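You operate a simulated robot arm through the tools that you are given. There is no shell and no other tool. Be economical: measure what you need, move in short steps, check, and stop when the job is done.

You run a simulated two-armed robot. Do the job below in one go: nothing can be reset, and whatever is moved stays where it is left.

TASK
Put one of the blue plugs from the top of the grey table in the cured carton. Put one of the yellow plugs from the top of the grey table on the top of the spares bench. Take the blue bracket and put it on top of the nuts. Fetch the discs carton from the top of the grey table and set it on the shelf of the powder bench. Take the grey cover on the top of the grey table and put it away on the shelf of the racks bench. Take the strainer from the top of the grey table and put it on the coiled chain there. Fetch the wheel and set it in the inside of the clean tray. Pick up the caps carton from the top of the fitting cart with one hand, pass it to the other hand and put it on the top of the pick bench. Take the hub wheel on the top of the fitting cart and put it away on the top of the racks bench. Take the red pot on the top of the fitting cart and put it away on the top of the check bench. Any order will do. Set down upright: yellow plug, blue bracket, discs carton, strainer, caps carton.

Only the result counts: the job must be done as asked and must still hold three seconds after the hand-in. Knocking over, shifting, dropping, spilling or breaking anything else fails it. A push-on lid holds only when it is set on centred and level and pressed home; a screw cap is set on level and turned clockwise until tight.

THE ROBOT
Two 7-joint arms with two-finger grippers on one trunk, on a base that drives. Base frame: it is fixed to the floor where the robot stands at the start and does not move with it; the origin is under the middle of the robot, x ahead of it, y to its left, z up; the surface under the hand at the start is at about z = 800. Lengths are in mm, angles in degrees, forces in N, time in s.
The left shoulder is at the start at [78, 151, 938], the right one opposite. With the tool pointing down near the work surface each hand reaches from about 240 to 780 mm from the robot's upright axis, wherever it stands, measured 20 degrees to its own side. Places, roughly: blue bracket (9x6x6 cm) [800, 100, 800]; blue plug [500, 0, 750]; caps carton [4500, 14500, 1000]; coiled chain (13x13x3 cm) [1000, 800, 800]; cured carton [750, -750, 750]; discs carton [1000, 0, 750]; grey cover (18x12x4 cm) [1000, 400, 800]; hub wheel [4000, 14500, 750]; inside of the clean tray (17x15 cm) [-2240, 3240, 800]; nuts (13x10x4 cm) [900, 600, 800]; red pot (6x6x5 cm) [5100, 14700, 900]; shelf of the powder bench [2700, 1500, 200]; shelf of the racks bench [-3800, -100, 300]; strainer (6x6x9 cm) [900, 1100, 800]; top of the check bench [7100, 15100, 800]; top of the pick bench [3700, 18200, 900]; top of the racks bench [-3800, -100, 800]; top of the spares bench [2600, 2400, 800]; wheel (6x6x5 cm) [1100, 1200, 800]; yellow plug [500, 0, 750]. Payload 2.54 kg a hand.
The tool frame of a hand sits at the grasp point between the pads (the TCP): z along the fingers, y along the line on which they close. The tips reach 30 mm beyond it. Largest opening 116 mm; the body of the gripper starts 95 mm behind the TCP.
Orientation is that of the tool frame in the base frame, as [roll, pitch, yaw] about the fixed x, y, z axes, in that order (R = Rz(yaw) Ry(pitch) Rx(roll)). With the fingers straight down and closing along the base's y, the tool's x points along the base's -x, its y along +y and its z along -z.

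THE INTERFACE
- The arms move only by the tool servo_tool. It takes "left_rows", "right_rows" or both (then of equal length, played together; a hand with none holds still); each is text: rows parted by semicolons, each of 7 numbers parted by spaces: the closure, from 0 (fully open) to 1 (shut), then the shift along the tool's x, y, z in units of 150 mm (1.0 is 150 mm), then the turn, a rotation vector about the tool's x, y, z in units of 180 degrees (1.0 is 180 degrees). In form: grip dx dy dz ax ay az; .... A call has 1 to 12 rows; each row is the pose to reach, as a shift and turn from the pose commanded when the call began, along the tool's axes at that moment. A call with a number of a shift or a turn outside -1 to 1 is refused whole. Rows are played at 5 a second. More than 50 mm and 8.6 degrees between two rows, or a gripper value outside its range, and nothing of the call is played. Where a pose cannot be reached the arm comes as near as it can. A force on the tool above 40 N (or 10 N above the force at the start of the call, whichever is more), or a blocked arm, ends the call early, and 0.2 s more pass. Each finger travels about 72 mm/s and halts on what it meets, pressing with about 44 N; the grip force reading is that of the motor and also rises with nothing between the fingers. The clock runs only during rows and for 0.2 s after the last one: add rows that repeat a pose to give the fingers time. It gives the time, the measured TCP pose, the force on the tool (base axes), the opening and the grip force at its end, in the units of the frame above (readings bear some noise), with the torque about the TCP (base axes, N m) and any sound that the robot's microphone picked up.
- Cameras (640 x 400 px; columns grow to the right, rows downward): "scene" is now at [160.9, -15.3, 1089]; the picture's right is [-0.16, -0.99, 0.00], its down [-0.26, 0.04, -0.97] and it looks along [0.95, -0.16, -0.26] (base axes); focal length 214 px, centre (320, 200). "left" rides on the left gripper at [69, 15, -122] in its tool frame; the picture's right is [-0.21, 0.98, 0.00], its down [-0.83, -0.18, -0.53] and it looks along [-0.52, -0.11, 0.85] (tool axes); focal length 251 px, centre (320, 200). "right" rides on the right gripper at [69, -15, -122] in its tool frame; the picture's right is [0.21, 0.98, 0.00], its down [-0.83, 0.18, -0.53] and it looks along [-0.52, 0.11, 0.85] (tool axes); focal length 251 px, centre (320, 200). There is no depth. A picture from a camera that has moved, and an enlarged one, comes with that camera's place and axes in the base frame and with its lens.
- snapshot(camera): a new picture of that camera. The clock stands still meanwhile.
- move_column(by): slides the trunk up (or, below 0, down) by that many mm; the arms and the scene camera ride with it, the base frame stays. It gives what a move gives, with no picture.
- drive_base(legs): drives the robot by 1 to 6 legs, each [ahead, left, turn to the left] in mm, mm and degrees, along the robot's own axes; the way and the turn of a leg run together, so that a leg with both is an arc; at most 1500 mm and 180 degrees a leg. The arms and the cameras ride along, it lands a little off, and it stops where it bumps. It gives what a move gives.
- turn_head(pan, tilt): turns the head with the scene camera to pan (to the left, within 80 degrees either way) and tilt (down, from -29 to 69), counted from straight ahead of the robot. It gives what a move gives.
- close_up(camera, box): a new picture of the part [left, top, right, bottom] of that camera's present view, enlarged. The clock stands still meanwhile.
- sign_off(): hands the job in; it is judged then, once.

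Go step by step. Nothing tells you exact positions but the pictures and the camera data: compare them with the known pose of the tool, close in by small moves and look again before you grip or let go. The budget is 535 turns and 328 pictures, counting those below and the enlarged ones. Unless the task says otherwise, let go and move clear before handing in.

The tools are called after "Request:" as a command line: name --argument value ..., lists and objects as JSON in quotes. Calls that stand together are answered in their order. servo_tool: Moves the arms, as the interface text tells. Its arguments: {"type":"object","properties":{"left_rows":{"type":"string"},"right_rows":{"type":"string"}},"required":[]} The other tools are called the same way: move_column (by) slides the trunk up or down; drive_base (legs) drives the base; turn_head (pan, tilt) turns the head that bears the scene camera; snapshot (camera) takes a picture; close_up (camera, box) takes an enlarged picture of a part of a camera's view; sign_off () hands the job in.

At the start:

```text
t: 0.0
left_ee_pos: [418.4, 236.9, 1135.4]
left_ee_rot: [179.9, 0.0, -180.0]
left_contact_force: [-0.2, -0.3, 0.2]
left_wrist_torque: [0.01, 0.01, 0.03]
left_finger_gap: 116.0
left_gripper_force: 0.1
right_ee_pos: [304.9, -136.3, 1050.4]
right_ee_rot: [179.8, 0.0, -179.9]
right_contact_force: [-0.4, 0.6, -0.4]
right_wrist_torque: [-0.02, 0.0, 0.0]
right_finger_gap: 115.8
right_gripper_force: 0.1
trunk travel left (down, up): [-175.0, 114.0]
robot x, y, heading: [0.6, -2.3, -0.2]
head pan, tilt: [-9.4, 15.0]
```

scene: 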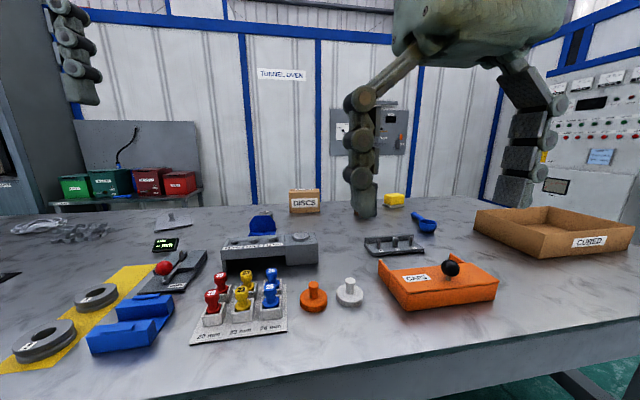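
right: 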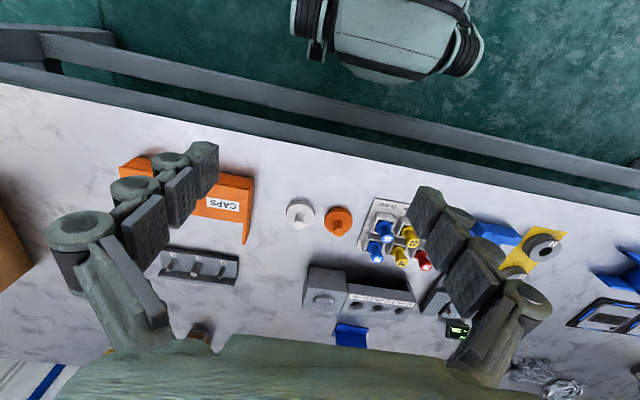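
left: 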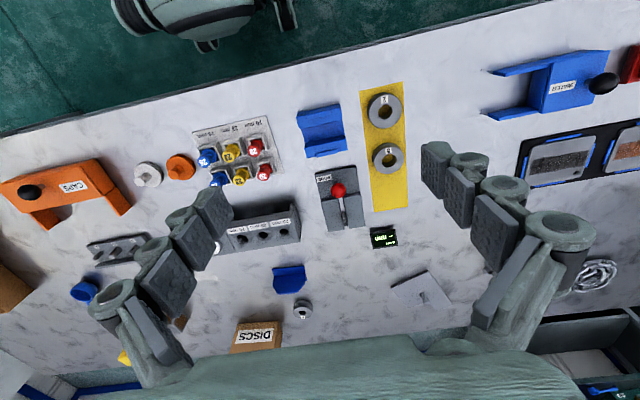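

I see the grey table with a plug rack, cartons and a bracket ahead. I start by surveying the table to the left and enlarging the middle.

Request:
close_up --camera "scene" --box '[80, 180, 360, 355]'

Request:
turn_head --pan 50 --tilt 20

Request:
snapshot --camera "scene"

```text
2.29 times, centred on (220, 268) of scene
camera zoom: at [160.9, -15.3, 1089.0], right [-0.16, -0.99, 0.0], down [-0.26, 0.04, -0.97], along [0.95, -0.16, -0.26], focal length 490 px, centre (549, 46)
```

zoom: 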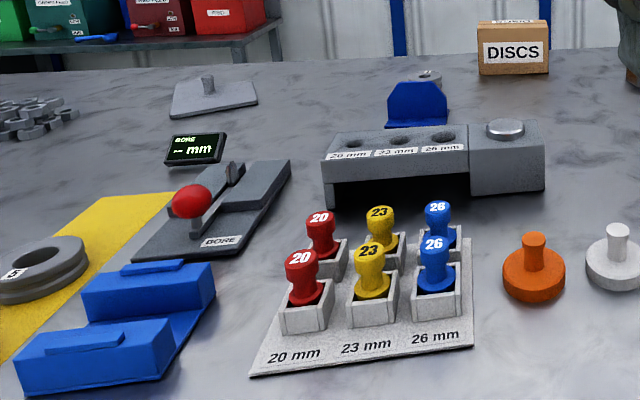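

```text
t: 1.3
left_ee_pos: [419.4, 237.4, 1136.1]
left_ee_rot: [-180.0, 0.0, 180.0]
left_contact_force: [1.2, 0.3, -0.3]
left_wrist_torque: [0.0, -0.02, -0.02]
left_finger_gap: 115.9
left_gripper_force: 0.1
right_ee_pos: [304.2, -136.5, 1048.4]
right_ee_rot: [179.9, -0.1, 179.9]
right_contact_force: [0.1, -0.2, -0.9]
right_wrist_torque: [-0.03, -0.01, -0.01]
right_finger_gap: 116.3
right_gripper_force: 0.1
trunk travel left (down, up): [-175.0, 114.0]
robot x, y, heading: [2.5, -0.3, 0.1]
head pan, tilt: [50.0, 20.0]
```

```text
323 pictures are left
camera scene: at [128.7, 71.3, 1080.9], right [0.77, -0.64, 0.0], down [-0.22, -0.26, -0.94], along [0.6, 0.72, -0.34], focal length 214 px, centre (320, 200)
```

scene: 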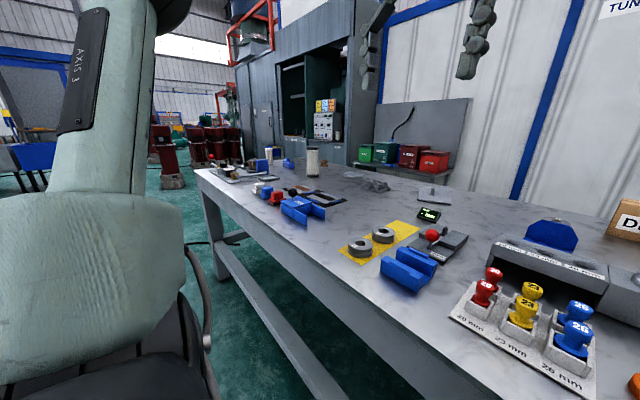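

The table extends far left. I zoom in on its far left end to find nuts, chain, strainer and wheel.

Request:
close_up --camera "scene" --box '[200, 140, 360, 240]'

Request:
close_up --camera "scene" --box '[340, 160, 500, 260]'

```text
4.00 times, centred on (280, 190) of scene
camera zoom: at [128.7, 71.3, 1080.9], right [0.77, -0.64, 0.0], down [-0.22, -0.26, -0.94], along [0.6, 0.72, -0.34], focal length 858 px, centre (480, 240)
```

zoom: 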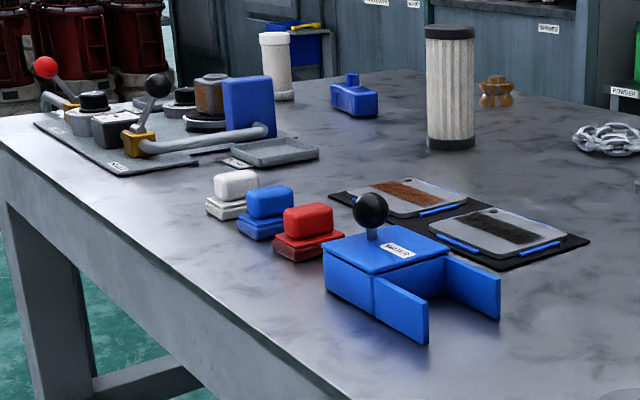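

```text
4.00 times, centred on (420, 210) of scene
camera zoom: at [128.7, 71.3, 1080.9], right [0.77, -0.64, 0.0], down [-0.22, -0.26, -0.94], along [0.6, 0.72, -0.34], focal length 858 px, centre (-80, 160)
```

zoom: 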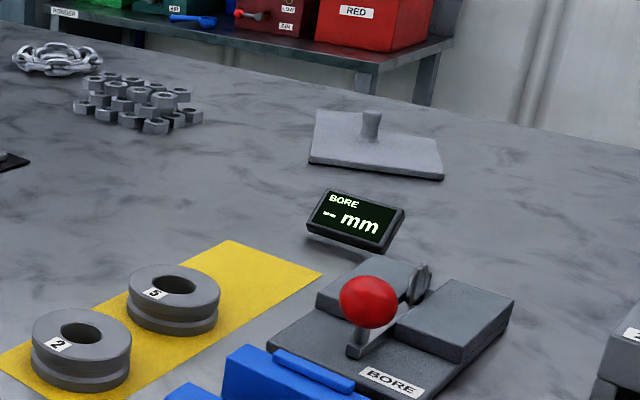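

I see nuts, chain, cover, wheel (bronze) and a ribbed cylinder that may be the strainer. Next I bring the right hand's camera near the blue plugs and look closely.

Request:
close_up --camera "right" --box '[280, 160, 480, 285]'

Request:
turn_head --pan 0 --tilt 30

Request:
snapshot --camera "scene"

```text
3.20 times, centred on (380, 222) of right
camera zoom: at [235.3, -150.4, 1171.3], right [-0.21, 0.98, 0.0], down [0.83, 0.18, 0.53], along [0.52, 0.12, -0.85], focal length 805 px, centre (128, 128)
```

zoom: 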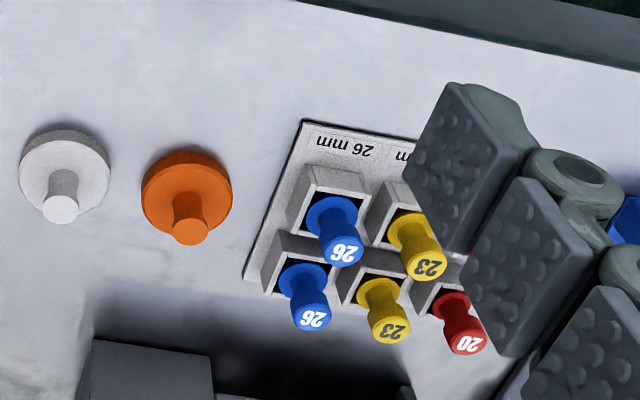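

```text
t: 2.5
left_ee_pos: [420.2, 236.9, 1134.7]
left_ee_rot: [-179.9, 0.0, 180.0]
left_contact_force: [0.0, -0.1, 0.5]
left_wrist_torque: [0.03, -0.02, 0.05]
left_finger_gap: 116.0
left_gripper_force: 0.1
right_ee_pos: [304.2, -135.6, 1048.6]
right_ee_rot: [179.9, 0.0, -180.0]
right_contact_force: [0.5, 0.0, -0.4]
right_wrist_torque: [0.03, 0.01, -0.04]
right_finger_gap: 115.8
right_gripper_force: 0.0
trunk travel left (down, up): [-175.0, 114.0]
robot x, y, heading: [0.4, 2.6, 0.1]
head pan, tilt: [0.0, 30.0]
```

```text
319 pictures are left
camera scene: at [159.2, 0.1, 1064.9], right [0.0, -1.0, 0.0], down [-0.5, 0.0, -0.87], along [0.87, 0.0, -0.5], focal length 214 px, centre (320, 200)
```

scene: 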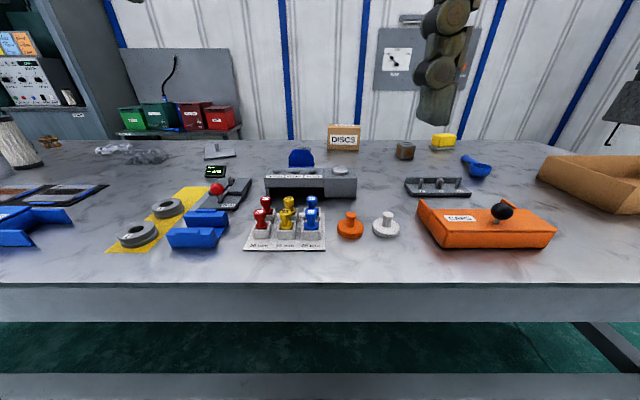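

The front blue plug head is near [490, 21, 845]. I bring the right hand over it with the fingers partly closed, for a close look.

Request:
servo_tool --right_rows "0.3 -0.18 0.2 0.1 0 0 0;0.5 -0.36 0.4 0.2 0 0 0;0.67 -0.54 0.6 0.3 0 0 0;0.67 -0.72 0.8 0.4 0 0 0;0.67 -0.9 0.98 0.5 0 0 0;0.67 -0.95 0.98 0.6 0 0 0"

Request:
snapshot --camera "right"

Request:
snapshot --camera "scene"

```text
t: 3.9
left_ee_pos: [418.9, 237.2, 1134.2]
left_ee_rot: [-179.9, 0.0, -180.0]
left_contact_force: [-0.4, 0.0, 0.0]
left_wrist_torque: [-0.04, -0.02, 0.0]
left_finger_gap: 116.2
left_gripper_force: 0.1
right_ee_pos: [445.4, 11.5, 958.3]
right_ee_rot: [180.0, 0.0, 180.0]
right_contact_force: [0.7, 0.1, 0.2]
right_wrist_torque: [-0.01, 0.01, 0.0]
right_finger_gap: 38.3
right_gripper_force: 0.1
trunk travel left (down, up): [-175.0, 114.0]
robot x, y, heading: [-1.9, -2.7, -0.1]
head pan, tilt: [0.0, 30.0]
```

```text
318 pictures are left
camera right: at [377.1, -2.6, 1081.2], right [-0.21, 0.98, 0.0], down [0.83, 0.18, 0.53], along [0.52, 0.12, -0.85], focal length 251 px, centre (320, 200)
```

right: 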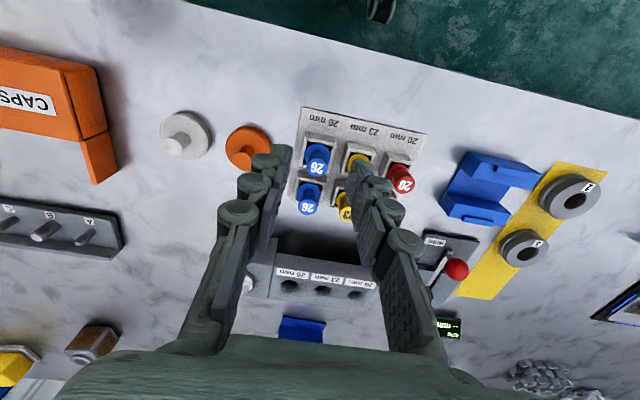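

```text
317 pictures are left
camera scene: at [159.3, -0.1, 1064.8], right [0.0, -1.0, 0.0], down [-0.5, 0.0, -0.87], along [0.87, 0.0, -0.5], focal length 214 px, centre (320, 200)
```

scene: 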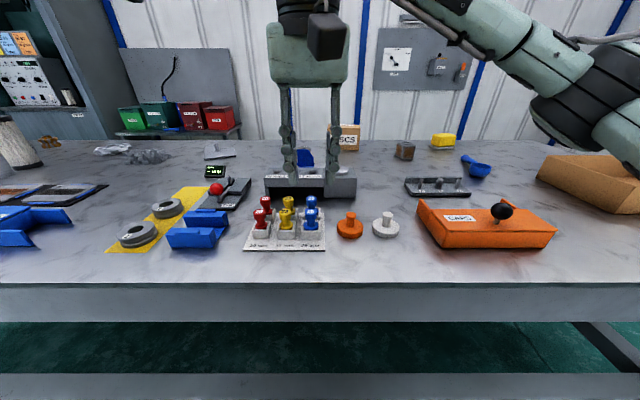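

Refining the plug position with enlargements from both cameras.

Request:
close_up --camera "scene" --box '[230, 180, 350, 255]'

Request:
close_up --camera "right" --box '[240, 100, 440, 225]'

```text
5.33 times, centred on (290, 218) of scene
camera zoom: at [159.3, -0.1, 1064.8], right [0.0, -1.0, 0.0], down [-0.5, 0.0, -0.87], along [0.87, 0.0, -0.5], focal length 1144 px, centre (480, 107)
```

zoom: 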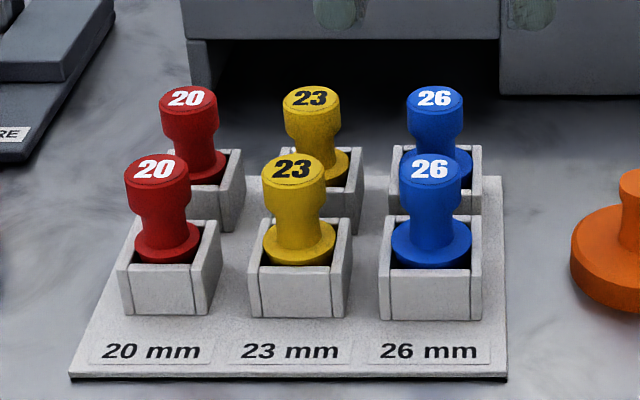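

```text
3.20 times, centred on (340, 162) of right
camera zoom: at [377.1, -2.6, 1081.2], right [-0.21, 0.98, 0.0], down [0.83, 0.18, 0.53], along [0.52, 0.12, -0.85], focal length 805 px, centre (256, 320)
```

zoom: 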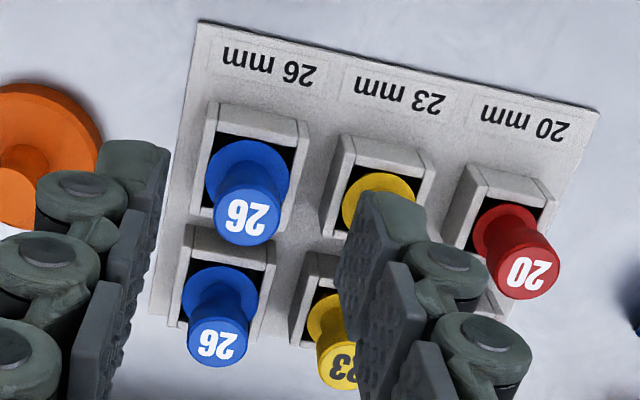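

Triangulation puts the front blue plug head at about [477, 17, 858]. I lower to just above it and check the alignment.

Request:
servo_tool --right_rows "0.67 -0.1 0.02 0.15 0 0 0;0.67 -0.2 0.037 0.3 0 0 0;0.67 -0.207 0.037 0.4 0 0 0;0.67 -0.207 0.037 0.4 0 0 0"

Request:
snapshot --camera "right"

Request:
close_up --camera "scene" --box '[230, 160, 390, 260]'

```text
t: 4.9
left_ee_pos: [418.1, 236.5, 1135.4]
left_ee_rot: [-180.0, -0.1, 179.9]
left_contact_force: [-0.1, 0.0, 0.5]
left_wrist_torque: [0.04, 0.02, 0.01]
left_finger_gap: 116.2
left_gripper_force: 0.1
right_ee_pos: [476.8, 18.7, 900.5]
right_ee_rot: [179.9, 0.0, -179.9]
right_contact_force: [-0.9, -0.3, 0.3]
right_wrist_torque: [0.0, 0.0, 0.02]
right_finger_gap: 38.1
right_gripper_force: 0.1
trunk travel left (down, up): [-175.0, 114.0]
robot x, y, heading: [-0.7, -2.1, 0.0]
head pan, tilt: [0.0, 30.0]
```

```text
314 pictures are left
camera right: at [408.1, 3.4, 1022.9], right [-0.21, 0.98, 0.0], down [0.83, 0.18, 0.53], along [0.52, 0.12, -0.84], focal length 251 px, centre (320, 200)
```

right: 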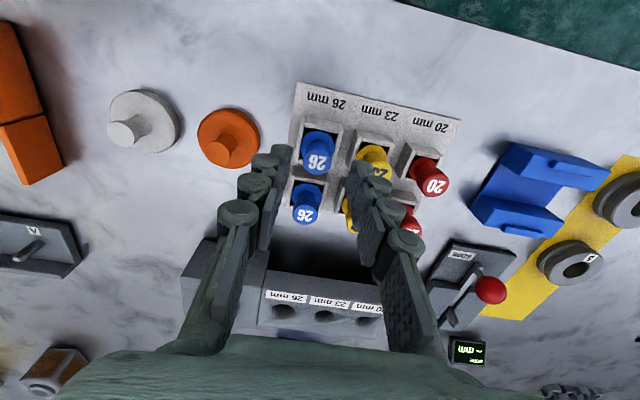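

```text
4.00 times, centred on (310, 210) of scene
camera zoom: at [159.2, 0.0, 1064.9], right [0.0, -1.0, 0.0], down [-0.5, 0.0, -0.87], along [0.87, 0.0, -0.5], focal length 858 px, centre (360, 160)
```

zoom: 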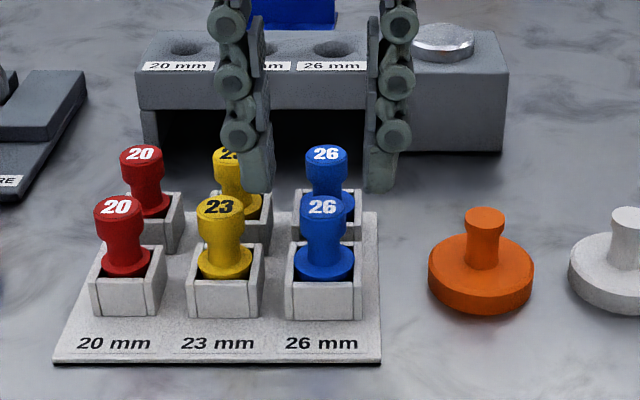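

The finger knuckles could brush the yellow plug, so I turn the hand 45° to come in diagonally between neighbours.

Request:
servo_tool --right_rows "0.65 0 0 0 0 0 -0.042;0.65 0 0 0 0 0 -0.084;0.65 0 0 0 0 0 -0.126;0.65 0 0 0 0 0 -0.168;0.65 0 -0.01 0 0 0 -0.21;0.65 0 -0.01 0 0 0 -0.25;0.65 0 -0.01 0 0 0 -0.25"

Request:
close_up --camera "scene" --box '[230, 160, 390, 260]'

Request:
snapshot --camera "right"

```text
t: 6.5
left_ee_pos: [419.5, 235.8, 1135.6]
left_ee_rot: [-180.0, 0.0, 179.9]
left_contact_force: [0.0, -1.5, 0.3]
left_wrist_torque: [0.02, 0.0, 0.02]
left_finger_gap: 115.9
left_gripper_force: 0.0
right_ee_pos: [476.9, 14.7, 898.9]
right_ee_rot: [-179.9, 0.1, -134.9]
right_contact_force: [-0.6, 0.3, 0.1]
right_wrist_torque: [0.0, 0.01, -0.02]
right_finger_gap: 40.4
right_gripper_force: 0.1
trunk travel left (down, up): [-175.0, 114.0]
robot x, y, heading: [1.1, -1.5, -0.1]
head pan, tilt: [0.0, 30.0]
```

```text
4.00 times, centred on (310, 210) of scene
camera zoom: at [159.2, 0.0, 1064.9], right [0.0, -1.0, 0.0], down [-0.5, 0.0, -0.87], along [0.87, 0.0, -0.5], focal length 858 px, centre (360, 160)
```

zoom: 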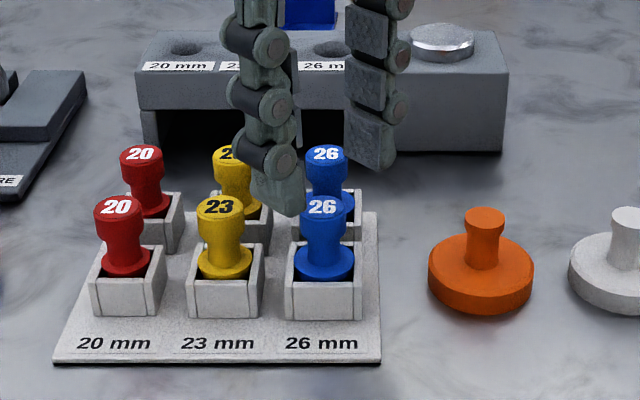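

```text
311 pictures are left
camera right: at [439.7, -44.2, 1022.2], right [-0.84, 0.54, 0.0], down [0.45, 0.71, 0.53], along [0.29, 0.45, -0.84], focal length 251 px, centre (320, 200)
```

right: 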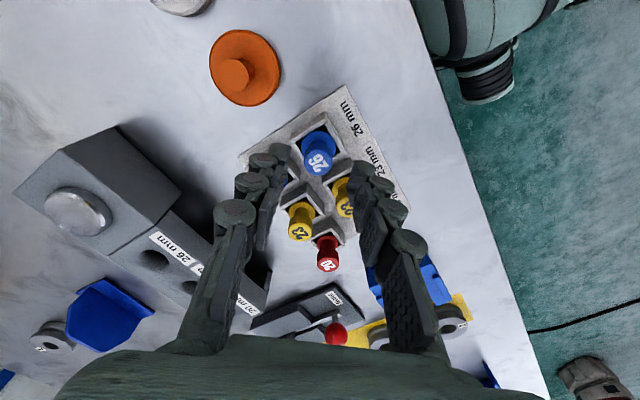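

Aligned diagonally over the plug. I lower to grasp height and close.

Request:
servo_tool --right_rows "0.65 0 0 0.1 0 0 0;0.65 0 0 0.21 0 0 0;0.8 0 0 0.21 0 0 0;0.95 0 0 0.21 0 0 0;0.95 0 0 0.21 0 0 0;0.95 0 0 0.21 0 0 0"

Request:
close_up --camera "scene" --box '[230, 160, 390, 260]'

```text
t: 7.9
left_ee_pos: [419.3, 236.6, 1135.2]
left_ee_rot: [180.0, 0.0, -179.9]
left_contact_force: [-0.9, -0.3, 0.2]
left_wrist_torque: [0.0, -0.01, -0.02]
left_finger_gap: 116.1
left_gripper_force: 0.1
right_ee_pos: [477.7, 15.1, 867.1]
right_ee_rot: [179.9, 0.0, -134.9]
right_contact_force: [0.7, -0.7, 0.1]
right_wrist_torque: [-0.07, -0.03, -0.04]
right_finger_gap: 17.9
right_gripper_force: 43.4
trunk travel left (down, up): [-175.0, 114.0]
robot x, y, heading: [2.6, 0.7, 0.1]
head pan, tilt: [0.0, 30.0]
```

```text
4.00 times, centred on (310, 210) of scene
camera zoom: at [159.3, -0.1, 1064.8], right [0.0, -1.0, 0.0], down [-0.5, 0.0, -0.87], along [0.87, 0.0, -0.5], focal length 858 px, centre (360, 160)
```

zoom: 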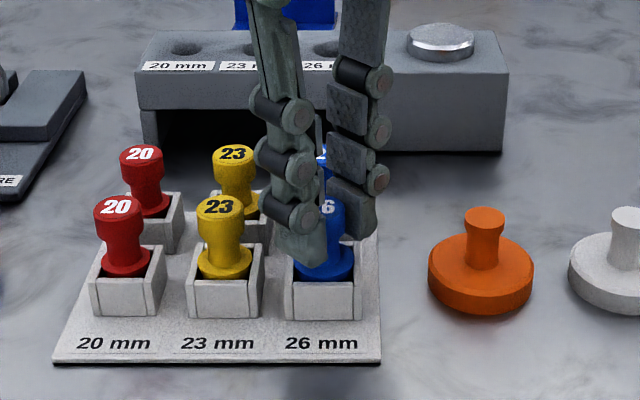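

Gripped at 18 mm. I lift straight up.

Request:
servo_tool --right_rows "0.95 0 0 -0.1 0 0 0;0.95 0 0 -0.3 0 0 0;0.95 0 0 -0.6 0 0 0;0.95 0 0 -0.9 0 0 0;0.95 0 0 -1 0 0 0"

Request:
snapshot --camera "scene"

```text
t: 9.1
left_ee_pos: [419.8, 238.0, 1134.7]
left_ee_rot: [-179.9, -0.1, 180.0]
left_contact_force: [0.4, -0.8, 0.1]
left_wrist_torque: [-0.01, -0.02, 0.01]
left_finger_gap: 116.0
left_gripper_force: 0.0
right_ee_pos: [479.3, 17.7, 1017.9]
right_ee_rot: [-180.0, 0.1, -135.1]
right_contact_force: [0.5, -0.5, 0.3]
right_wrist_torque: [-0.01, 0.0, 0.03]
right_finger_gap: 17.6
right_gripper_force: 42.8
trunk travel left (down, up): [-175.0, 114.0]
robot x, y, heading: [0.6, -2.6, 0.0]
head pan, tilt: [0.0, 30.0]
```

```text
309 pictures are left
camera scene: at [159.2, 0.0, 1064.8], right [0.0, -1.0, 0.0], down [-0.5, 0.0, -0.87], along [0.87, 0.0, -0.5], focal length 214 px, centre (320, 200)
```

scene: 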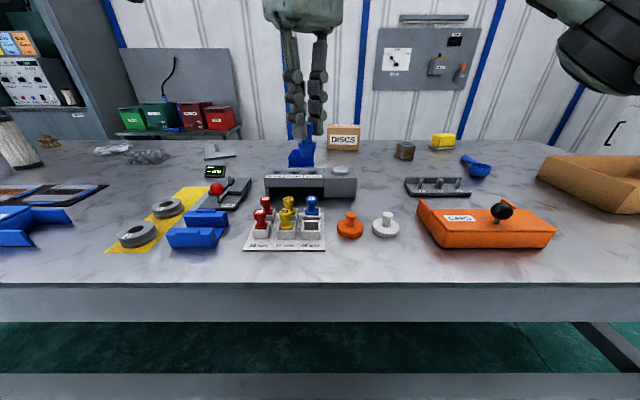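

The plug is up. I look right toward the cured carton and the floor space there.

Request:
turn_head --pan -50 --tilt 30

Request:
snapshot --camera "scene"

```text
t: 10.2
left_ee_pos: [419.2, 237.3, 1135.1]
left_ee_rot: [180.0, 0.0, 180.0]
left_contact_force: [-0.7, -0.4, -0.1]
left_wrist_torque: [-0.01, 0.0, 0.01]
left_finger_gap: 116.0
left_gripper_force: 0.0
right_ee_pos: [479.7, 17.1, 1016.9]
right_ee_rot: [179.9, 0.1, -135.0]
right_contact_force: [0.2, 0.6, -1.0]
right_wrist_torque: [0.02, -0.02, 0.01]
right_finger_gap: 17.8
right_gripper_force: 43.4
trunk travel left (down, up): [-175.0, 114.0]
robot x, y, heading: [1.2, 0.6, -0.0]
head pan, tilt: [-50.0, 30.0]
```

```text
308 pictures are left
camera scene: at [127.0, -69.2, 1064.8], right [-0.77, -0.64, 0.0], down [-0.32, 0.38, -0.87], along [0.56, -0.66, -0.5], focal length 214 px, centre (320, 200)
```

scene: 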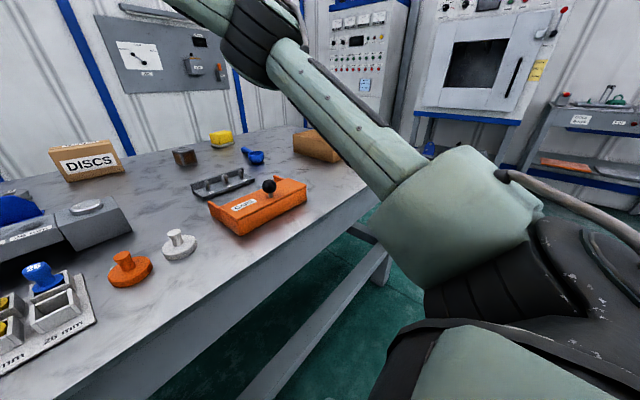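

Floor to the right is free; I drive 550 mm right, parallel to the table.

Request:
drive_base --legs '[[0, -550, 0]]'

Request:
snapshot --camera "right"

Request:
snapshot --camera "left"

```text
t: 15.9
left_ee_pos: [420.4, -293.7, 1135.2]
left_ee_rot: [-180.0, 0.0, -179.3]
left_contact_force: [0.3, -0.2, -0.6]
left_wrist_torque: [0.02, -0.02, -0.01]
left_finger_gap: 115.9
left_gripper_force: 0.0
right_ee_pos: [481.5, -511.8, 1016.4]
right_ee_rot: [-180.0, 0.2, -134.4]
right_contact_force: [0.1, 0.5, 0.1]
right_wrist_torque: [-0.03, 0.03, 0.02]
right_finger_gap: 18.1
right_gripper_force: 43.9
trunk travel left (down, up): [-175.0, 114.0]
robot x, y, heading: [2.8, -535.2, 0.6]
head pan, tilt: [-50.0, 30.0]
```

```text
307 pictures are left
camera right: at [443.8, -571.6, 1139.8], right [-0.85, 0.53, 0.0], down [0.45, 0.72, 0.53], along [0.28, 0.45, -0.84], focal length 251 px, centre (320, 200)
```

right: 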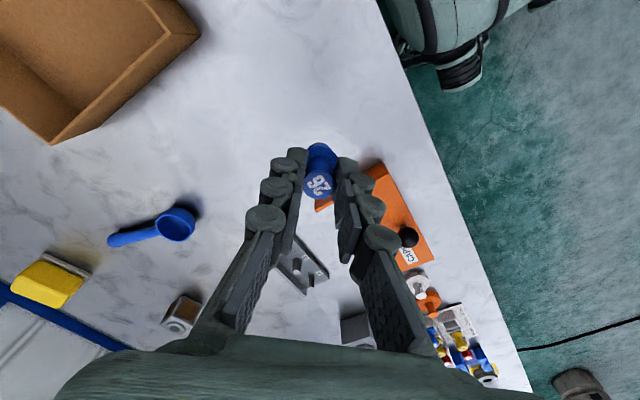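

```text
306 pictures are left
camera left: at [351.7, -280.2, 1258.5], right [0.21, 0.98, 0.0], down [0.83, -0.17, 0.53], along [0.52, -0.11, -0.85], focal length 251 px, centre (320, 200)
```

left: 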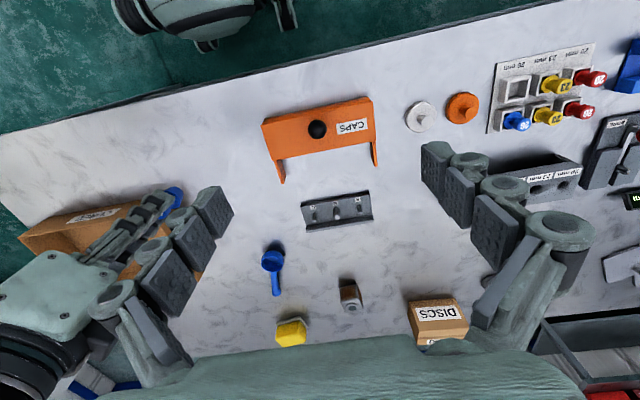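

The carton spans about x 534–748, y −640 to −1000. I move the plug over its inside in two steps.

Request:
servo_tool --right_rows "0.95 0.04 -0.29 0 0 0 0;0.95 0.08 -0.58 0 0 0 0;0.95 0.125 -0.87 0 0 0 0"

Request:
servo_tool --right_rows "0.95 0.04 -0.29 0 0 0 0;0.95 0.08 -0.58 0 0 0 0;0.95 0.125 -0.87 0 0 0 0;0.95 0.125 -0.87 0 0 0 0"

Request:
snapshot --camera "scene"

Request:
snapshot --camera "right"

```text
t: 16.7
left_ee_pos: [419.7, -294.0, 1135.1]
left_ee_rot: [-180.0, -0.1, -179.5]
left_contact_force: [-0.2, -0.3, -0.3]
left_wrist_torque: [-0.01, 0.02, -0.02]
left_finger_gap: 115.8
left_gripper_force: 0.0
right_ee_pos: [560.1, -620.9, 1018.1]
right_ee_rot: [180.0, 0.0, -134.4]
right_contact_force: [-0.5, 0.0, -0.3]
right_wrist_torque: [0.03, 0.02, -0.01]
right_finger_gap: 18.5
right_gripper_force: 44.1
trunk travel left (down, up): [-175.0, 114.0]
robot x, y, heading: [3.4, -536.7, 0.6]
head pan, tilt: [-50.0, 30.0]
```

```text
t: 17.7
left_ee_pos: [419.0, -294.2, 1135.9]
left_ee_rot: [-180.0, 0.0, -179.5]
left_contact_force: [-0.4, 0.1, -0.7]
left_wrist_torque: [0.04, -0.04, -0.02]
left_finger_gap: 116.1
left_gripper_force: 0.1
right_ee_pos: [565.8, -676.3, 981.5]
right_ee_rot: [180.0, 0.1, -134.7]
right_contact_force: [0.6, -0.4, 1.1]
right_wrist_torque: [-0.01, 0.02, 0.0]
right_finger_gap: 18.2
right_gripper_force: 43.8
right hand out of reach, approached as far as the arm can: row 1, 2, 3, 4
trunk travel left (down, up): [-175.0, 114.0]
robot x, y, heading: [-2.5, -535.7, 0.5]
head pan, tilt: [-50.0, 30.0]
```

```text
305 pictures are left
camera scene: at [130.0, -602.5, 1064.9], right [-0.76, -0.65, 0.0], down [-0.32, 0.38, -0.87], along [0.56, -0.66, -0.5], focal length 214 px, centre (320, 200)
```

scene: 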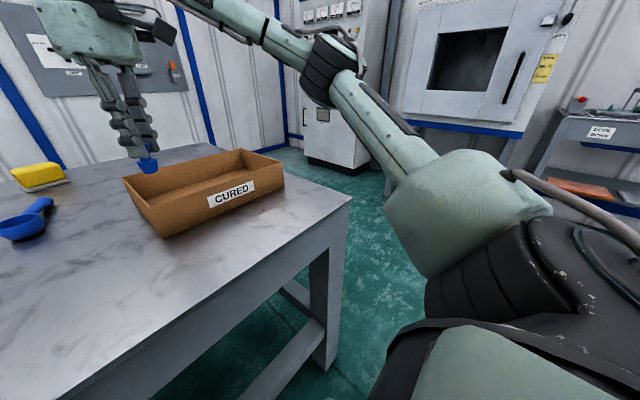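

```text
304 pictures are left
camera right: at [528.2, -736.1, 1105.8], right [-0.85, 0.53, 0.0], down [0.45, 0.71, 0.54], along [0.29, 0.45, -0.84], focal length 251 px, centre (320, 200)
```

right: 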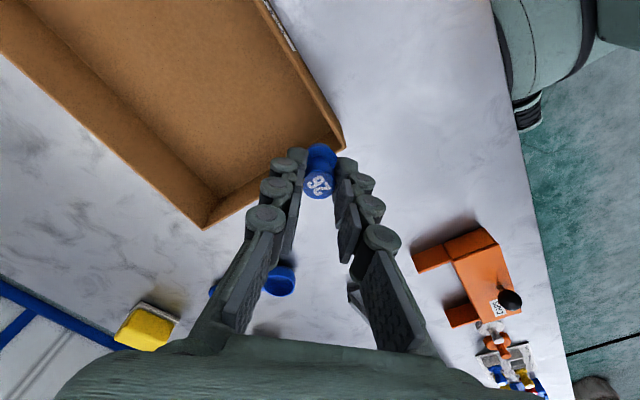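

At this height the reach ends. I drive 130 mm more to the right, then extend while descending.

Request:
drive_base --legs '[[0, -140, 0]]'

Request:
servo_tool --right_rows "0.95 0 0 0 0 0 0"

```text
t: 19.7
left_ee_pos: [420.9, -432.4, 1135.3]
left_ee_rot: [180.0, 0.0, -179.1]
left_contact_force: [0.2, 0.0, 0.3]
left_wrist_torque: [0.01, -0.01, 0.01]
left_finger_gap: 116.1
left_gripper_force: 0.0
right_ee_pos: [568.5, -812.9, 983.1]
right_ee_rot: [179.9, 0.1, -134.3]
right_contact_force: [0.1, -0.5, 0.0]
right_wrist_torque: [0.0, -0.01, 0.03]
right_finger_gap: 18.3
right_gripper_force: 43.7
trunk travel left (down, up): [-175.0, 114.0]
robot x, y, heading: [2.7, -673.2, 1.0]
head pan, tilt: [-50.0, 30.0]
```

```text
t: 20.1
left_ee_pos: [419.7, -431.7, 1135.0]
left_ee_rot: [180.0, -0.1, -179.1]
left_contact_force: [0.0, 0.1, -0.4]
left_wrist_torque: [0.0, -0.04, 0.0]
left_finger_gap: 116.1
left_gripper_force: 0.1
right_ee_pos: [568.6, -813.5, 984.2]
right_ee_rot: [-179.9, 0.1, -134.2]
right_contact_force: [-0.1, 0.4, 0.1]
right_wrist_torque: [0.04, 0.01, 0.01]
right_finger_gap: 18.5
right_gripper_force: 43.8
trunk travel left (down, up): [-175.0, 114.0]
robot x, y, heading: [2.6, -676.7, 1.1]
head pan, tilt: [-50.0, 30.0]
```

Pose held. Now extend +x 60 mm while lowering 50 mm.

Request:
servo_tool --right_rows "0.95 0 0 0.12 0 0 0;0.95 -0.14 -0.14 0.25 0 0 0;0.95 -0.28 -0.287 0.34 0 0 0;0.95 -0.28 -0.287 0.34 0 0 0"

Request:
snapshot --camera "scene"

Request:
snapshot --camera "right"

```text
t: 21.1
left_ee_pos: [420.2, -430.0, 1135.2]
left_ee_rot: [179.9, -0.1, -179.1]
left_contact_force: [-1.2, -1.3, 0.5]
left_wrist_torque: [-0.01, -0.01, 0.01]
left_finger_gap: 116.3
left_gripper_force: 0.0
right_ee_pos: [589.0, -806.6, 937.6]
right_ee_rot: [-180.0, 0.2, -134.6]
right_contact_force: [0.8, 0.9, -0.5]
right_wrist_torque: [-0.01, -0.01, 0.0]
right_finger_gap: 18.4
right_gripper_force: 43.9
right hand out of reach, approached as far as the arm can: row 2, 3, 4
trunk travel left (down, up): [-175.0, 114.0]
robot x, y, heading: [1.5, -676.5, 0.9]
head pan, tilt: [-50.0, 30.0]
```

```text
303 pictures are left
camera scene: at [132.1, -741.8, 1064.8], right [-0.76, -0.65, 0.0], down [-0.33, 0.38, -0.87], along [0.57, -0.66, -0.5], focal length 214 px, centre (320, 200)
```

scene: 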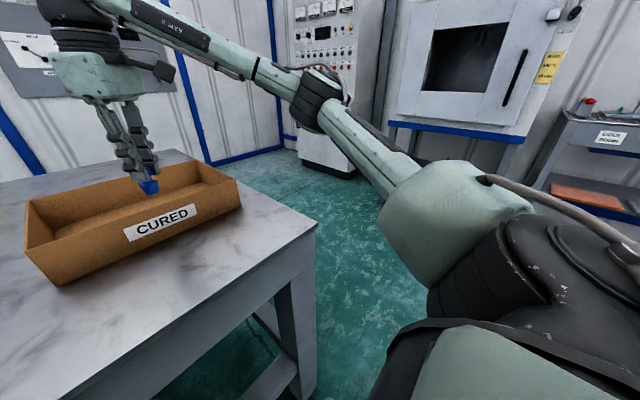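

```text
302 pictures are left
camera right: at [552.5, -865.6, 1060.9], right [-0.85, 0.53, 0.0], down [0.45, 0.71, 0.54], along [0.29, 0.45, -0.84], focal length 251 px, centre (320, 200)
```

right: 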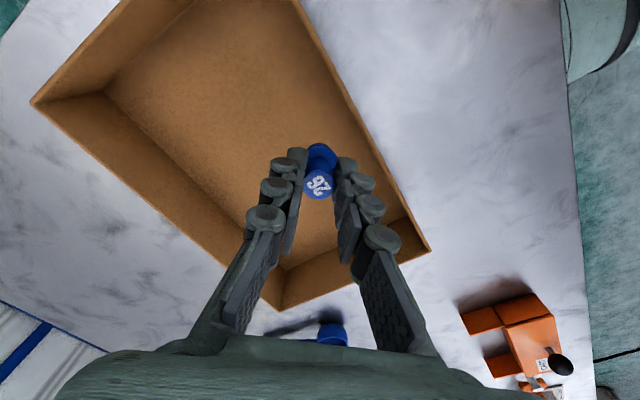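

The plug is above the carton's inside near the front wall. I lower a bit more while extending, since reach grows lower down.

Request:
servo_tool --right_rows "0.95 -0.05 -0.05 0.1 0 0 0;0.95 -0.14 -0.14 0.2 0 0 0;0.95 -0.2 -0.2 0.25 0 0 0"

```text
t: 21.9
left_ee_pos: [418.7, -431.5, 1135.7]
left_ee_rot: [-180.0, 0.2, -179.1]
left_contact_force: [-0.5, -0.7, 0.5]
left_wrist_torque: [0.02, -0.02, 0.02]
left_finger_gap: 115.9
left_gripper_force: 0.0
right_ee_pos: [603.2, -795.6, 903.5]
right_ee_rot: [-179.9, 0.3, -134.6]
right_contact_force: [0.7, -0.8, 0.2]
right_wrist_torque: [0.03, -0.05, 0.0]
right_finger_gap: 18.5
right_gripper_force: 42.7
right hand out of reach, approached as far as the arm can: row 1, 2, 3
trunk travel left (down, up): [-175.0, 114.0]
robot x, y, heading: [4.6, -676.6, 0.9]
head pan, tilt: [-50.0, 30.0]
```

Now x = 603, clear of the wall. Lower to just above the floor, check.

Request:
servo_tool --right_rows "0.95 -0.04 -0.04 0.1 0 0 0;0.95 -0.08 -0.08 0.19 0 0 0;0.95 -0.08 -0.08 0.19 0 0 0"

Request:
snapshot --camera "right"

```text
t: 22.7
left_ee_pos: [421.5, -431.6, 1135.8]
left_ee_rot: [180.0, 0.0, -179.2]
left_contact_force: [0.4, -0.2, 0.5]
left_wrist_torque: [0.0, 0.01, -0.02]
left_finger_gap: 116.1
left_gripper_force: 0.0
right_ee_pos: [607.5, -793.2, 883.1]
right_ee_rot: [-179.8, 0.2, -134.5]
right_contact_force: [0.5, 0.0, 0.4]
right_wrist_torque: [0.01, 0.01, 0.0]
right_finger_gap: 18.4
right_gripper_force: 44.1
right hand out of reach, approached as far as the arm can: row 1, 2, 3
trunk travel left (down, up): [-175.0, 114.0]
robot x, y, heading: [6.1, -678.0, 0.5]
head pan, tilt: [-50.0, 30.0]
```

```text
301 pictures are left
camera right: at [569.6, -851.5, 1005.4], right [-0.85, 0.53, 0.0], down [0.45, 0.72, 0.54], along [0.29, 0.45, -0.84], focal length 251 px, centre (320, 200)
```

right: 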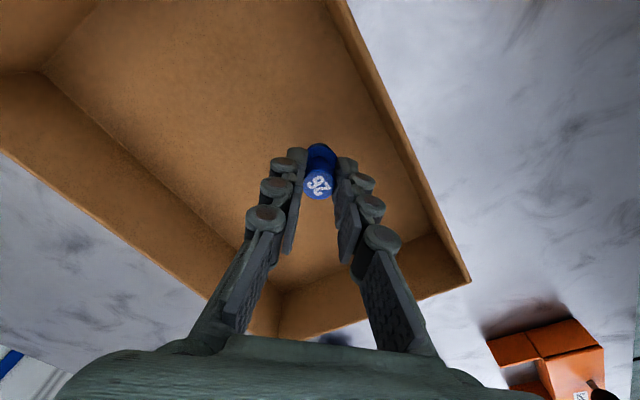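

Straight down until near contact, then open slightly.

Request:
servo_tool --right_rows "0.95 0 0 0.05 0 0 0;0.95 0 0 0.1 0 0 0;0.95 0 0 0.1 0 0 0"

Request:
servo_tool --right_rows "0.75 0 0 0 0 0 0;0.7 0 0 0 0 0 0;0.7 0 0 0 0 0 0"

Request:
snapshot --camera "right"

```text
t: 23.5
left_ee_pos: [419.3, -431.1, 1135.9]
left_ee_rot: [-180.0, 0.0, -179.1]
left_contact_force: [-0.6, -0.5, 1.0]
left_wrist_torque: [0.01, 0.0, -0.01]
left_finger_gap: 116.0
left_gripper_force: 0.0
right_ee_pos: [607.8, -793.5, 868.2]
right_ee_rot: [180.0, 0.2, -134.3]
right_contact_force: [-0.4, 0.1, -0.3]
right_wrist_torque: [0.02, 0.02, -0.01]
right_finger_gap: 18.4
right_gripper_force: 43.9
trunk travel left (down, up): [-175.0, 114.0]
robot x, y, heading: [4.9, -674.0, 1.0]
head pan, tilt: [-50.0, 30.0]
```

```text
t: 24.3
left_ee_pos: [419.7, -429.9, 1135.0]
left_ee_rot: [-179.9, 0.0, -179.1]
left_contact_force: [1.0, -0.2, 0.6]
left_wrist_torque: [0.01, 0.0, 0.0]
left_finger_gap: 116.0
left_gripper_force: 0.1
right_ee_pos: [606.3, -793.0, 868.2]
right_ee_rot: [-180.0, 0.2, -134.4]
right_contact_force: [-0.9, -0.3, -0.3]
right_wrist_torque: [-0.03, 0.02, -0.03]
right_finger_gap: 35.0
right_gripper_force: 0.0
trunk travel left (down, up): [-175.0, 114.0]
robot x, y, heading: [4.5, -678.1, 1.0]
head pan, tilt: [-50.0, 30.0]
```

```text
300 pictures are left
camera right: at [569.8, -853.2, 990.6], right [-0.85, 0.53, 0.0], down [0.45, 0.72, 0.54], along [0.28, 0.45, -0.84], focal length 251 px, centre (320, 200)
```

right: 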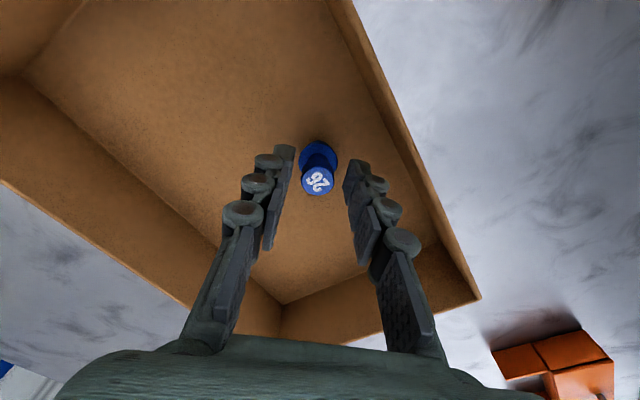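

The blue plug stands in the carton. I raise and retract the right hand, turn it back, and look down at the base/table clearance.

Request:
servo_tool --right_rows "0.7 0 0 -0.1 0 0 0;0.5 0 0 -0.4 0 0 0;0.2 0 0 -0.7 0 0 0;0.2 0 0 -1 0 0 0"

Request:
servo_tool --right_rows "0 0.2 0.2 0 0 0 0.04;0 0.4 0.4 0 0 0 0.08;0 0.6 0.6 0 0 0 0.12;0 0.7 0.8 0 0 0 0.16;0 0.75 0.95 0 0 0 0.2;0 0.75 0.98 0 0 0 0.24;0 0.75 0.98 0 0 0 0.25"

Request:
turn_head --pan 0 --tilt 69

Request:
snapshot --camera "scene"

```text
t: 25.3
left_ee_pos: [419.4, -430.3, 1134.2]
left_ee_rot: [-180.0, 0.1, -179.1]
left_contact_force: [0.0, 0.5, -0.6]
left_wrist_torque: [0.01, 0.02, 0.0]
left_finger_gap: 116.1
left_gripper_force: 0.1
right_ee_pos: [574.4, -782.4, 1007.6]
right_ee_rot: [-179.9, 0.3, -134.5]
right_contact_force: [-0.5, 0.0, -0.6]
right_wrist_torque: [0.0, 0.0, 0.0]
right_finger_gap: 92.8
right_gripper_force: 0.0
right hand out of reach, approached as far as the arm can: row 2, 3, 4
trunk travel left (down, up): [-175.0, 114.0]
robot x, y, heading: [1.3, -672.7, 1.0]
head pan, tilt: [-50.0, 30.0]
```

```text
t: 26.9
left_ee_pos: [419.5, -430.9, 1135.9]
left_ee_rot: [-180.0, 0.0, -179.1]
left_contact_force: [-0.2, -0.7, 0.5]
left_wrist_torque: [-0.01, 0.0, 0.0]
left_finger_gap: 115.8
left_gripper_force: 0.0
right_ee_pos: [395.0, -761.4, 1003.9]
right_ee_rot: [179.8, 0.2, -179.4]
right_contact_force: [0.0, -0.3, -0.2]
right_wrist_torque: [0.0, -0.01, 0.01]
right_finger_gap: 116.0
right_gripper_force: 0.0
trunk travel left (down, up): [-175.0, 114.0]
robot x, y, heading: [4.3, -674.6, 0.9]
head pan, tilt: [-50.0, 30.0]
```

```text
t: 28.1
left_ee_pos: [419.7, -430.9, 1135.1]
left_ee_rot: [-180.0, 0.0, -179.1]
left_contact_force: [-0.3, 0.1, -0.3]
left_wrist_torque: [-0.01, -0.01, 0.01]
left_finger_gap: 116.1
left_gripper_force: 0.0
right_ee_pos: [395.4, -761.3, 1003.4]
right_ee_rot: [179.9, 0.1, -179.3]
right_contact_force: [-0.4, 0.4, -0.1]
right_wrist_torque: [0.02, 0.01, 0.0]
right_finger_gap: 116.1
right_gripper_force: 0.1
trunk travel left (down, up): [-175.0, 114.0]
robot x, y, heading: [5.8, -675.2, 0.9]
head pan, tilt: [0.0, 68.8]
```

```text
299 pictures are left
camera scene: at [128.9, -672.7, 1013.4], right [0.01, -1.0, 0.0], down [-0.93, -0.01, -0.36], along [0.36, 0.01, -0.93], focal length 214 px, centre (320, 200)
```

scene: 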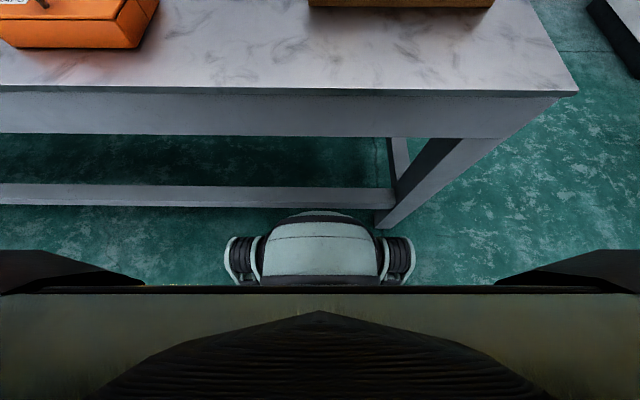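

The base sits close to the table, so the far items (disc carton, bracket, cover) must be fetched from the aisle behind the table. First I fetch the yellow plug from here: drive back left.

Request:
drive_base --legs '[[0, 765, -0.9]]'

Request:
turn_head --pan 0 --tilt 30

Request:
close_up --camera "scene" --box '[260, 170, 420, 270]'

```text
t: 35.6
left_ee_pos: [413.3, 311.6, 1135.0]
left_ee_rot: [180.0, -0.1, -179.6]
left_contact_force: [0.3, 0.4, 0.0]
left_wrist_torque: [-0.01, -0.01, -0.04]
left_finger_gap: 116.2
left_gripper_force: 0.1
right_ee_pos: [385.7, -20.4, 1003.5]
right_ee_rot: [179.9, 0.1, -179.7]
right_contact_force: [0.3, 0.2, 0.2]
right_wrist_torque: [0.01, -0.04, 0.0]
right_finger_gap: 116.0
right_gripper_force: 0.2
trunk travel left (down, up): [-175.0, 114.0]
robot x, y, heading: [-7.5, 64.7, 0.6]
head pan, tilt: [0.0, 68.8]
```

```text
t: 36.7
left_ee_pos: [413.4, 309.2, 1135.4]
left_ee_rot: [180.0, 0.0, -179.5]
left_contact_force: [0.8, 0.7, -0.3]
left_wrist_torque: [0.01, 0.01, 0.0]
left_finger_gap: 116.1
left_gripper_force: 0.1
right_ee_pos: [385.7, -20.6, 1005.3]
right_ee_rot: [179.9, 0.1, -179.8]
right_contact_force: [-0.9, -0.3, 0.2]
right_wrist_torque: [0.04, 0.0, 0.03]
right_finger_gap: 116.2
right_gripper_force: 0.0
trunk travel left (down, up): [-175.0, 114.0]
robot x, y, heading: [-2.5, 71.8, 0.5]
head pan, tilt: [0.0, 30.0]
```

```text
4.00 times, centred on (340, 220) of scene
camera zoom: at [155.3, 71.1, 1064.8], right [0.01, -1.0, 0.0], down [-0.5, 0.0, -0.87], along [0.87, 0.01, -0.5], focal length 858 px, centre (240, 120)
```

zoom: 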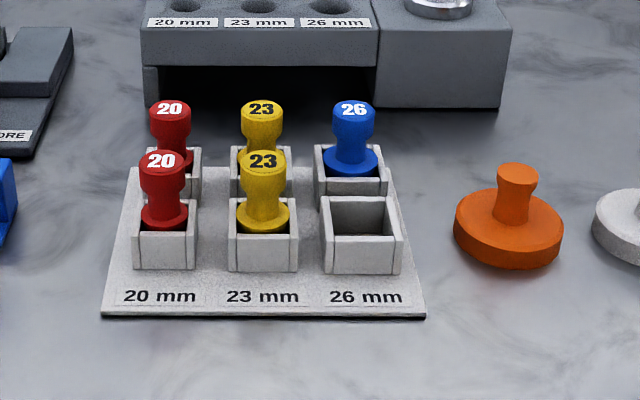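

The yellow front plug head is at about [476, 63, 858]. I move over it turning 45°, then check.

Request:
servo_tool --right_rows "0.3 -0.1 0.09 0.11 0 0 -0.042;0.5 -0.2 0.19 0.23 0 0 -0.084;0.65 -0.3 0.28 0.35 0 0 -0.126;0.65 -0.4 0.37 0.46 0 0 -0.168;0.65 -0.5 0.47 0.58 0 0 -0.21;0.65 -0.607 0.56 0.693 0 0 -0.25;0.65 -0.607 0.56 0.693 0 0 -0.25"

Request:
close_up --camera "scene" --box '[260, 160, 420, 260]'

Request:
snapshot --camera "right"

```text
t: 38.3
left_ee_pos: [412.9, 309.5, 1135.8]
left_ee_rot: [180.0, -0.1, -179.5]
left_contact_force: [0.3, -0.3, -0.5]
left_wrist_torque: [-0.01, -0.02, 0.01]
left_finger_gap: 115.9
left_gripper_force: 0.1
right_ee_pos: [477.3, 62.0, 900.6]
right_ee_rot: [-180.0, 0.1, -134.7]
right_contact_force: [-1.2, 1.0, -0.3]
right_wrist_torque: [0.01, -0.04, -0.04]
right_finger_gap: 40.7
right_gripper_force: 0.0
trunk travel left (down, up): [-175.0, 114.0]
robot x, y, heading: [-5.1, 70.4, 0.5]
head pan, tilt: [0.0, 30.0]
```

```text
4.00 times, centred on (340, 210) of scene
camera zoom: at [155.3, 71.1, 1064.9], right [0.01, -1.0, 0.0], down [-0.5, 0.0, -0.87], along [0.87, 0.01, -0.5], focal length 858 px, centre (240, 160)
```

zoom: 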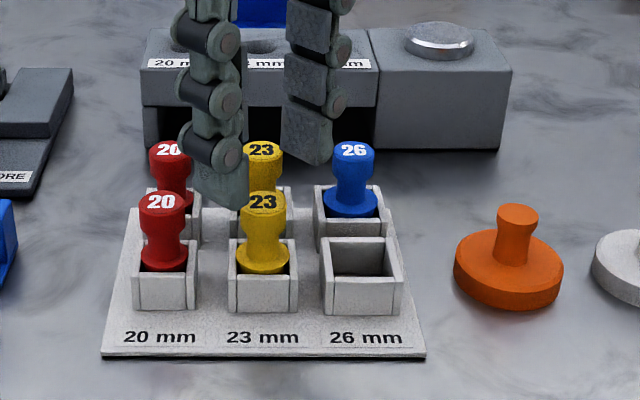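

```text
296 pictures are left
camera right: at [439.4, 2.9, 1022.8], right [-0.85, 0.53, 0.0], down [0.45, 0.71, 0.54], along [0.29, 0.45, -0.84], focal length 251 px, centre (320, 200)
```

right: 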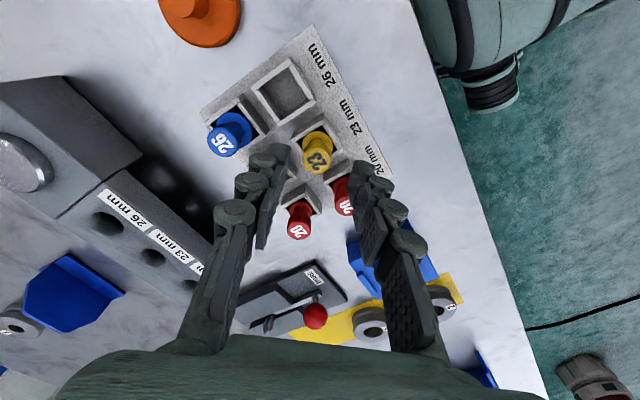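

Alignment matches the earlier good one. Descend and grip.

Request:
servo_tool --right_rows "0.65 0 0 0.1 0 0 0;0.65 0 0 0.215 0 0 0;0.8 0 0 0.215 0 0 0;0.95 0 0 0.215 0 0 0;0.95 0 0 0.215 0 0 0;0.95 0 0 0.215 0 0 0"

Request:
servo_tool --right_rows "0.95 0 0 -0.1 0 0 0;0.95 0 0 -0.3 0 0 0;0.95 0 0 -0.6 0 0 0;0.95 0 0 -0.9 0 0 0;0.95 0 0 -1 0 0 0"

Request:
snapshot --camera "scene"

```text
t: 39.7
left_ee_pos: [413.3, 310.0, 1135.0]
left_ee_rot: [-180.0, 0.0, -179.7]
left_contact_force: [0.4, -0.1, 0.5]
left_wrist_torque: [-0.01, -0.01, 0.0]
left_finger_gap: 115.9
left_gripper_force: 0.1
right_ee_pos: [477.5, 61.7, 867.6]
right_ee_rot: [-179.9, 0.1, -134.7]
right_contact_force: [1.9, -2.3, -0.4]
right_wrist_torque: [-0.02, -0.09, -0.01]
right_finger_gap: 17.6
right_gripper_force: 42.7
trunk travel left (down, up): [-175.0, 114.0]
robot x, y, heading: [-3.0, 70.8, 0.3]
head pan, tilt: [0.0, 30.0]
```

```text
t: 40.9
left_ee_pos: [413.6, 310.2, 1134.4]
left_ee_rot: [179.9, 0.1, -179.6]
left_contact_force: [0.6, -0.2, 0.0]
left_wrist_torque: [0.0, -0.01, -0.02]
left_finger_gap: 115.8
left_gripper_force: 0.1
right_ee_pos: [473.7, 63.3, 1017.8]
right_ee_rot: [-180.0, 0.1, -134.8]
right_contact_force: [0.5, -0.1, -0.5]
right_wrist_torque: [-0.01, -0.01, -0.03]
right_finger_gap: 17.5
right_gripper_force: 43.1
trunk travel left (down, up): [-175.0, 114.0]
robot x, y, heading: [-2.2, 70.6, 0.5]
head pan, tilt: [0.0, 30.0]
```

```text
295 pictures are left
camera scene: at [155.2, 71.1, 1064.8], right [0.01, -1.0, 0.0], down [-0.5, 0.0, -0.87], along [0.87, 0.01, -0.5], focal length 214 px, centre (320, 200)
```

scene: 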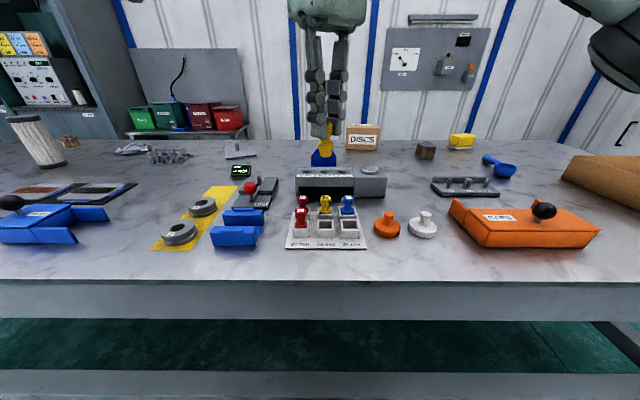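

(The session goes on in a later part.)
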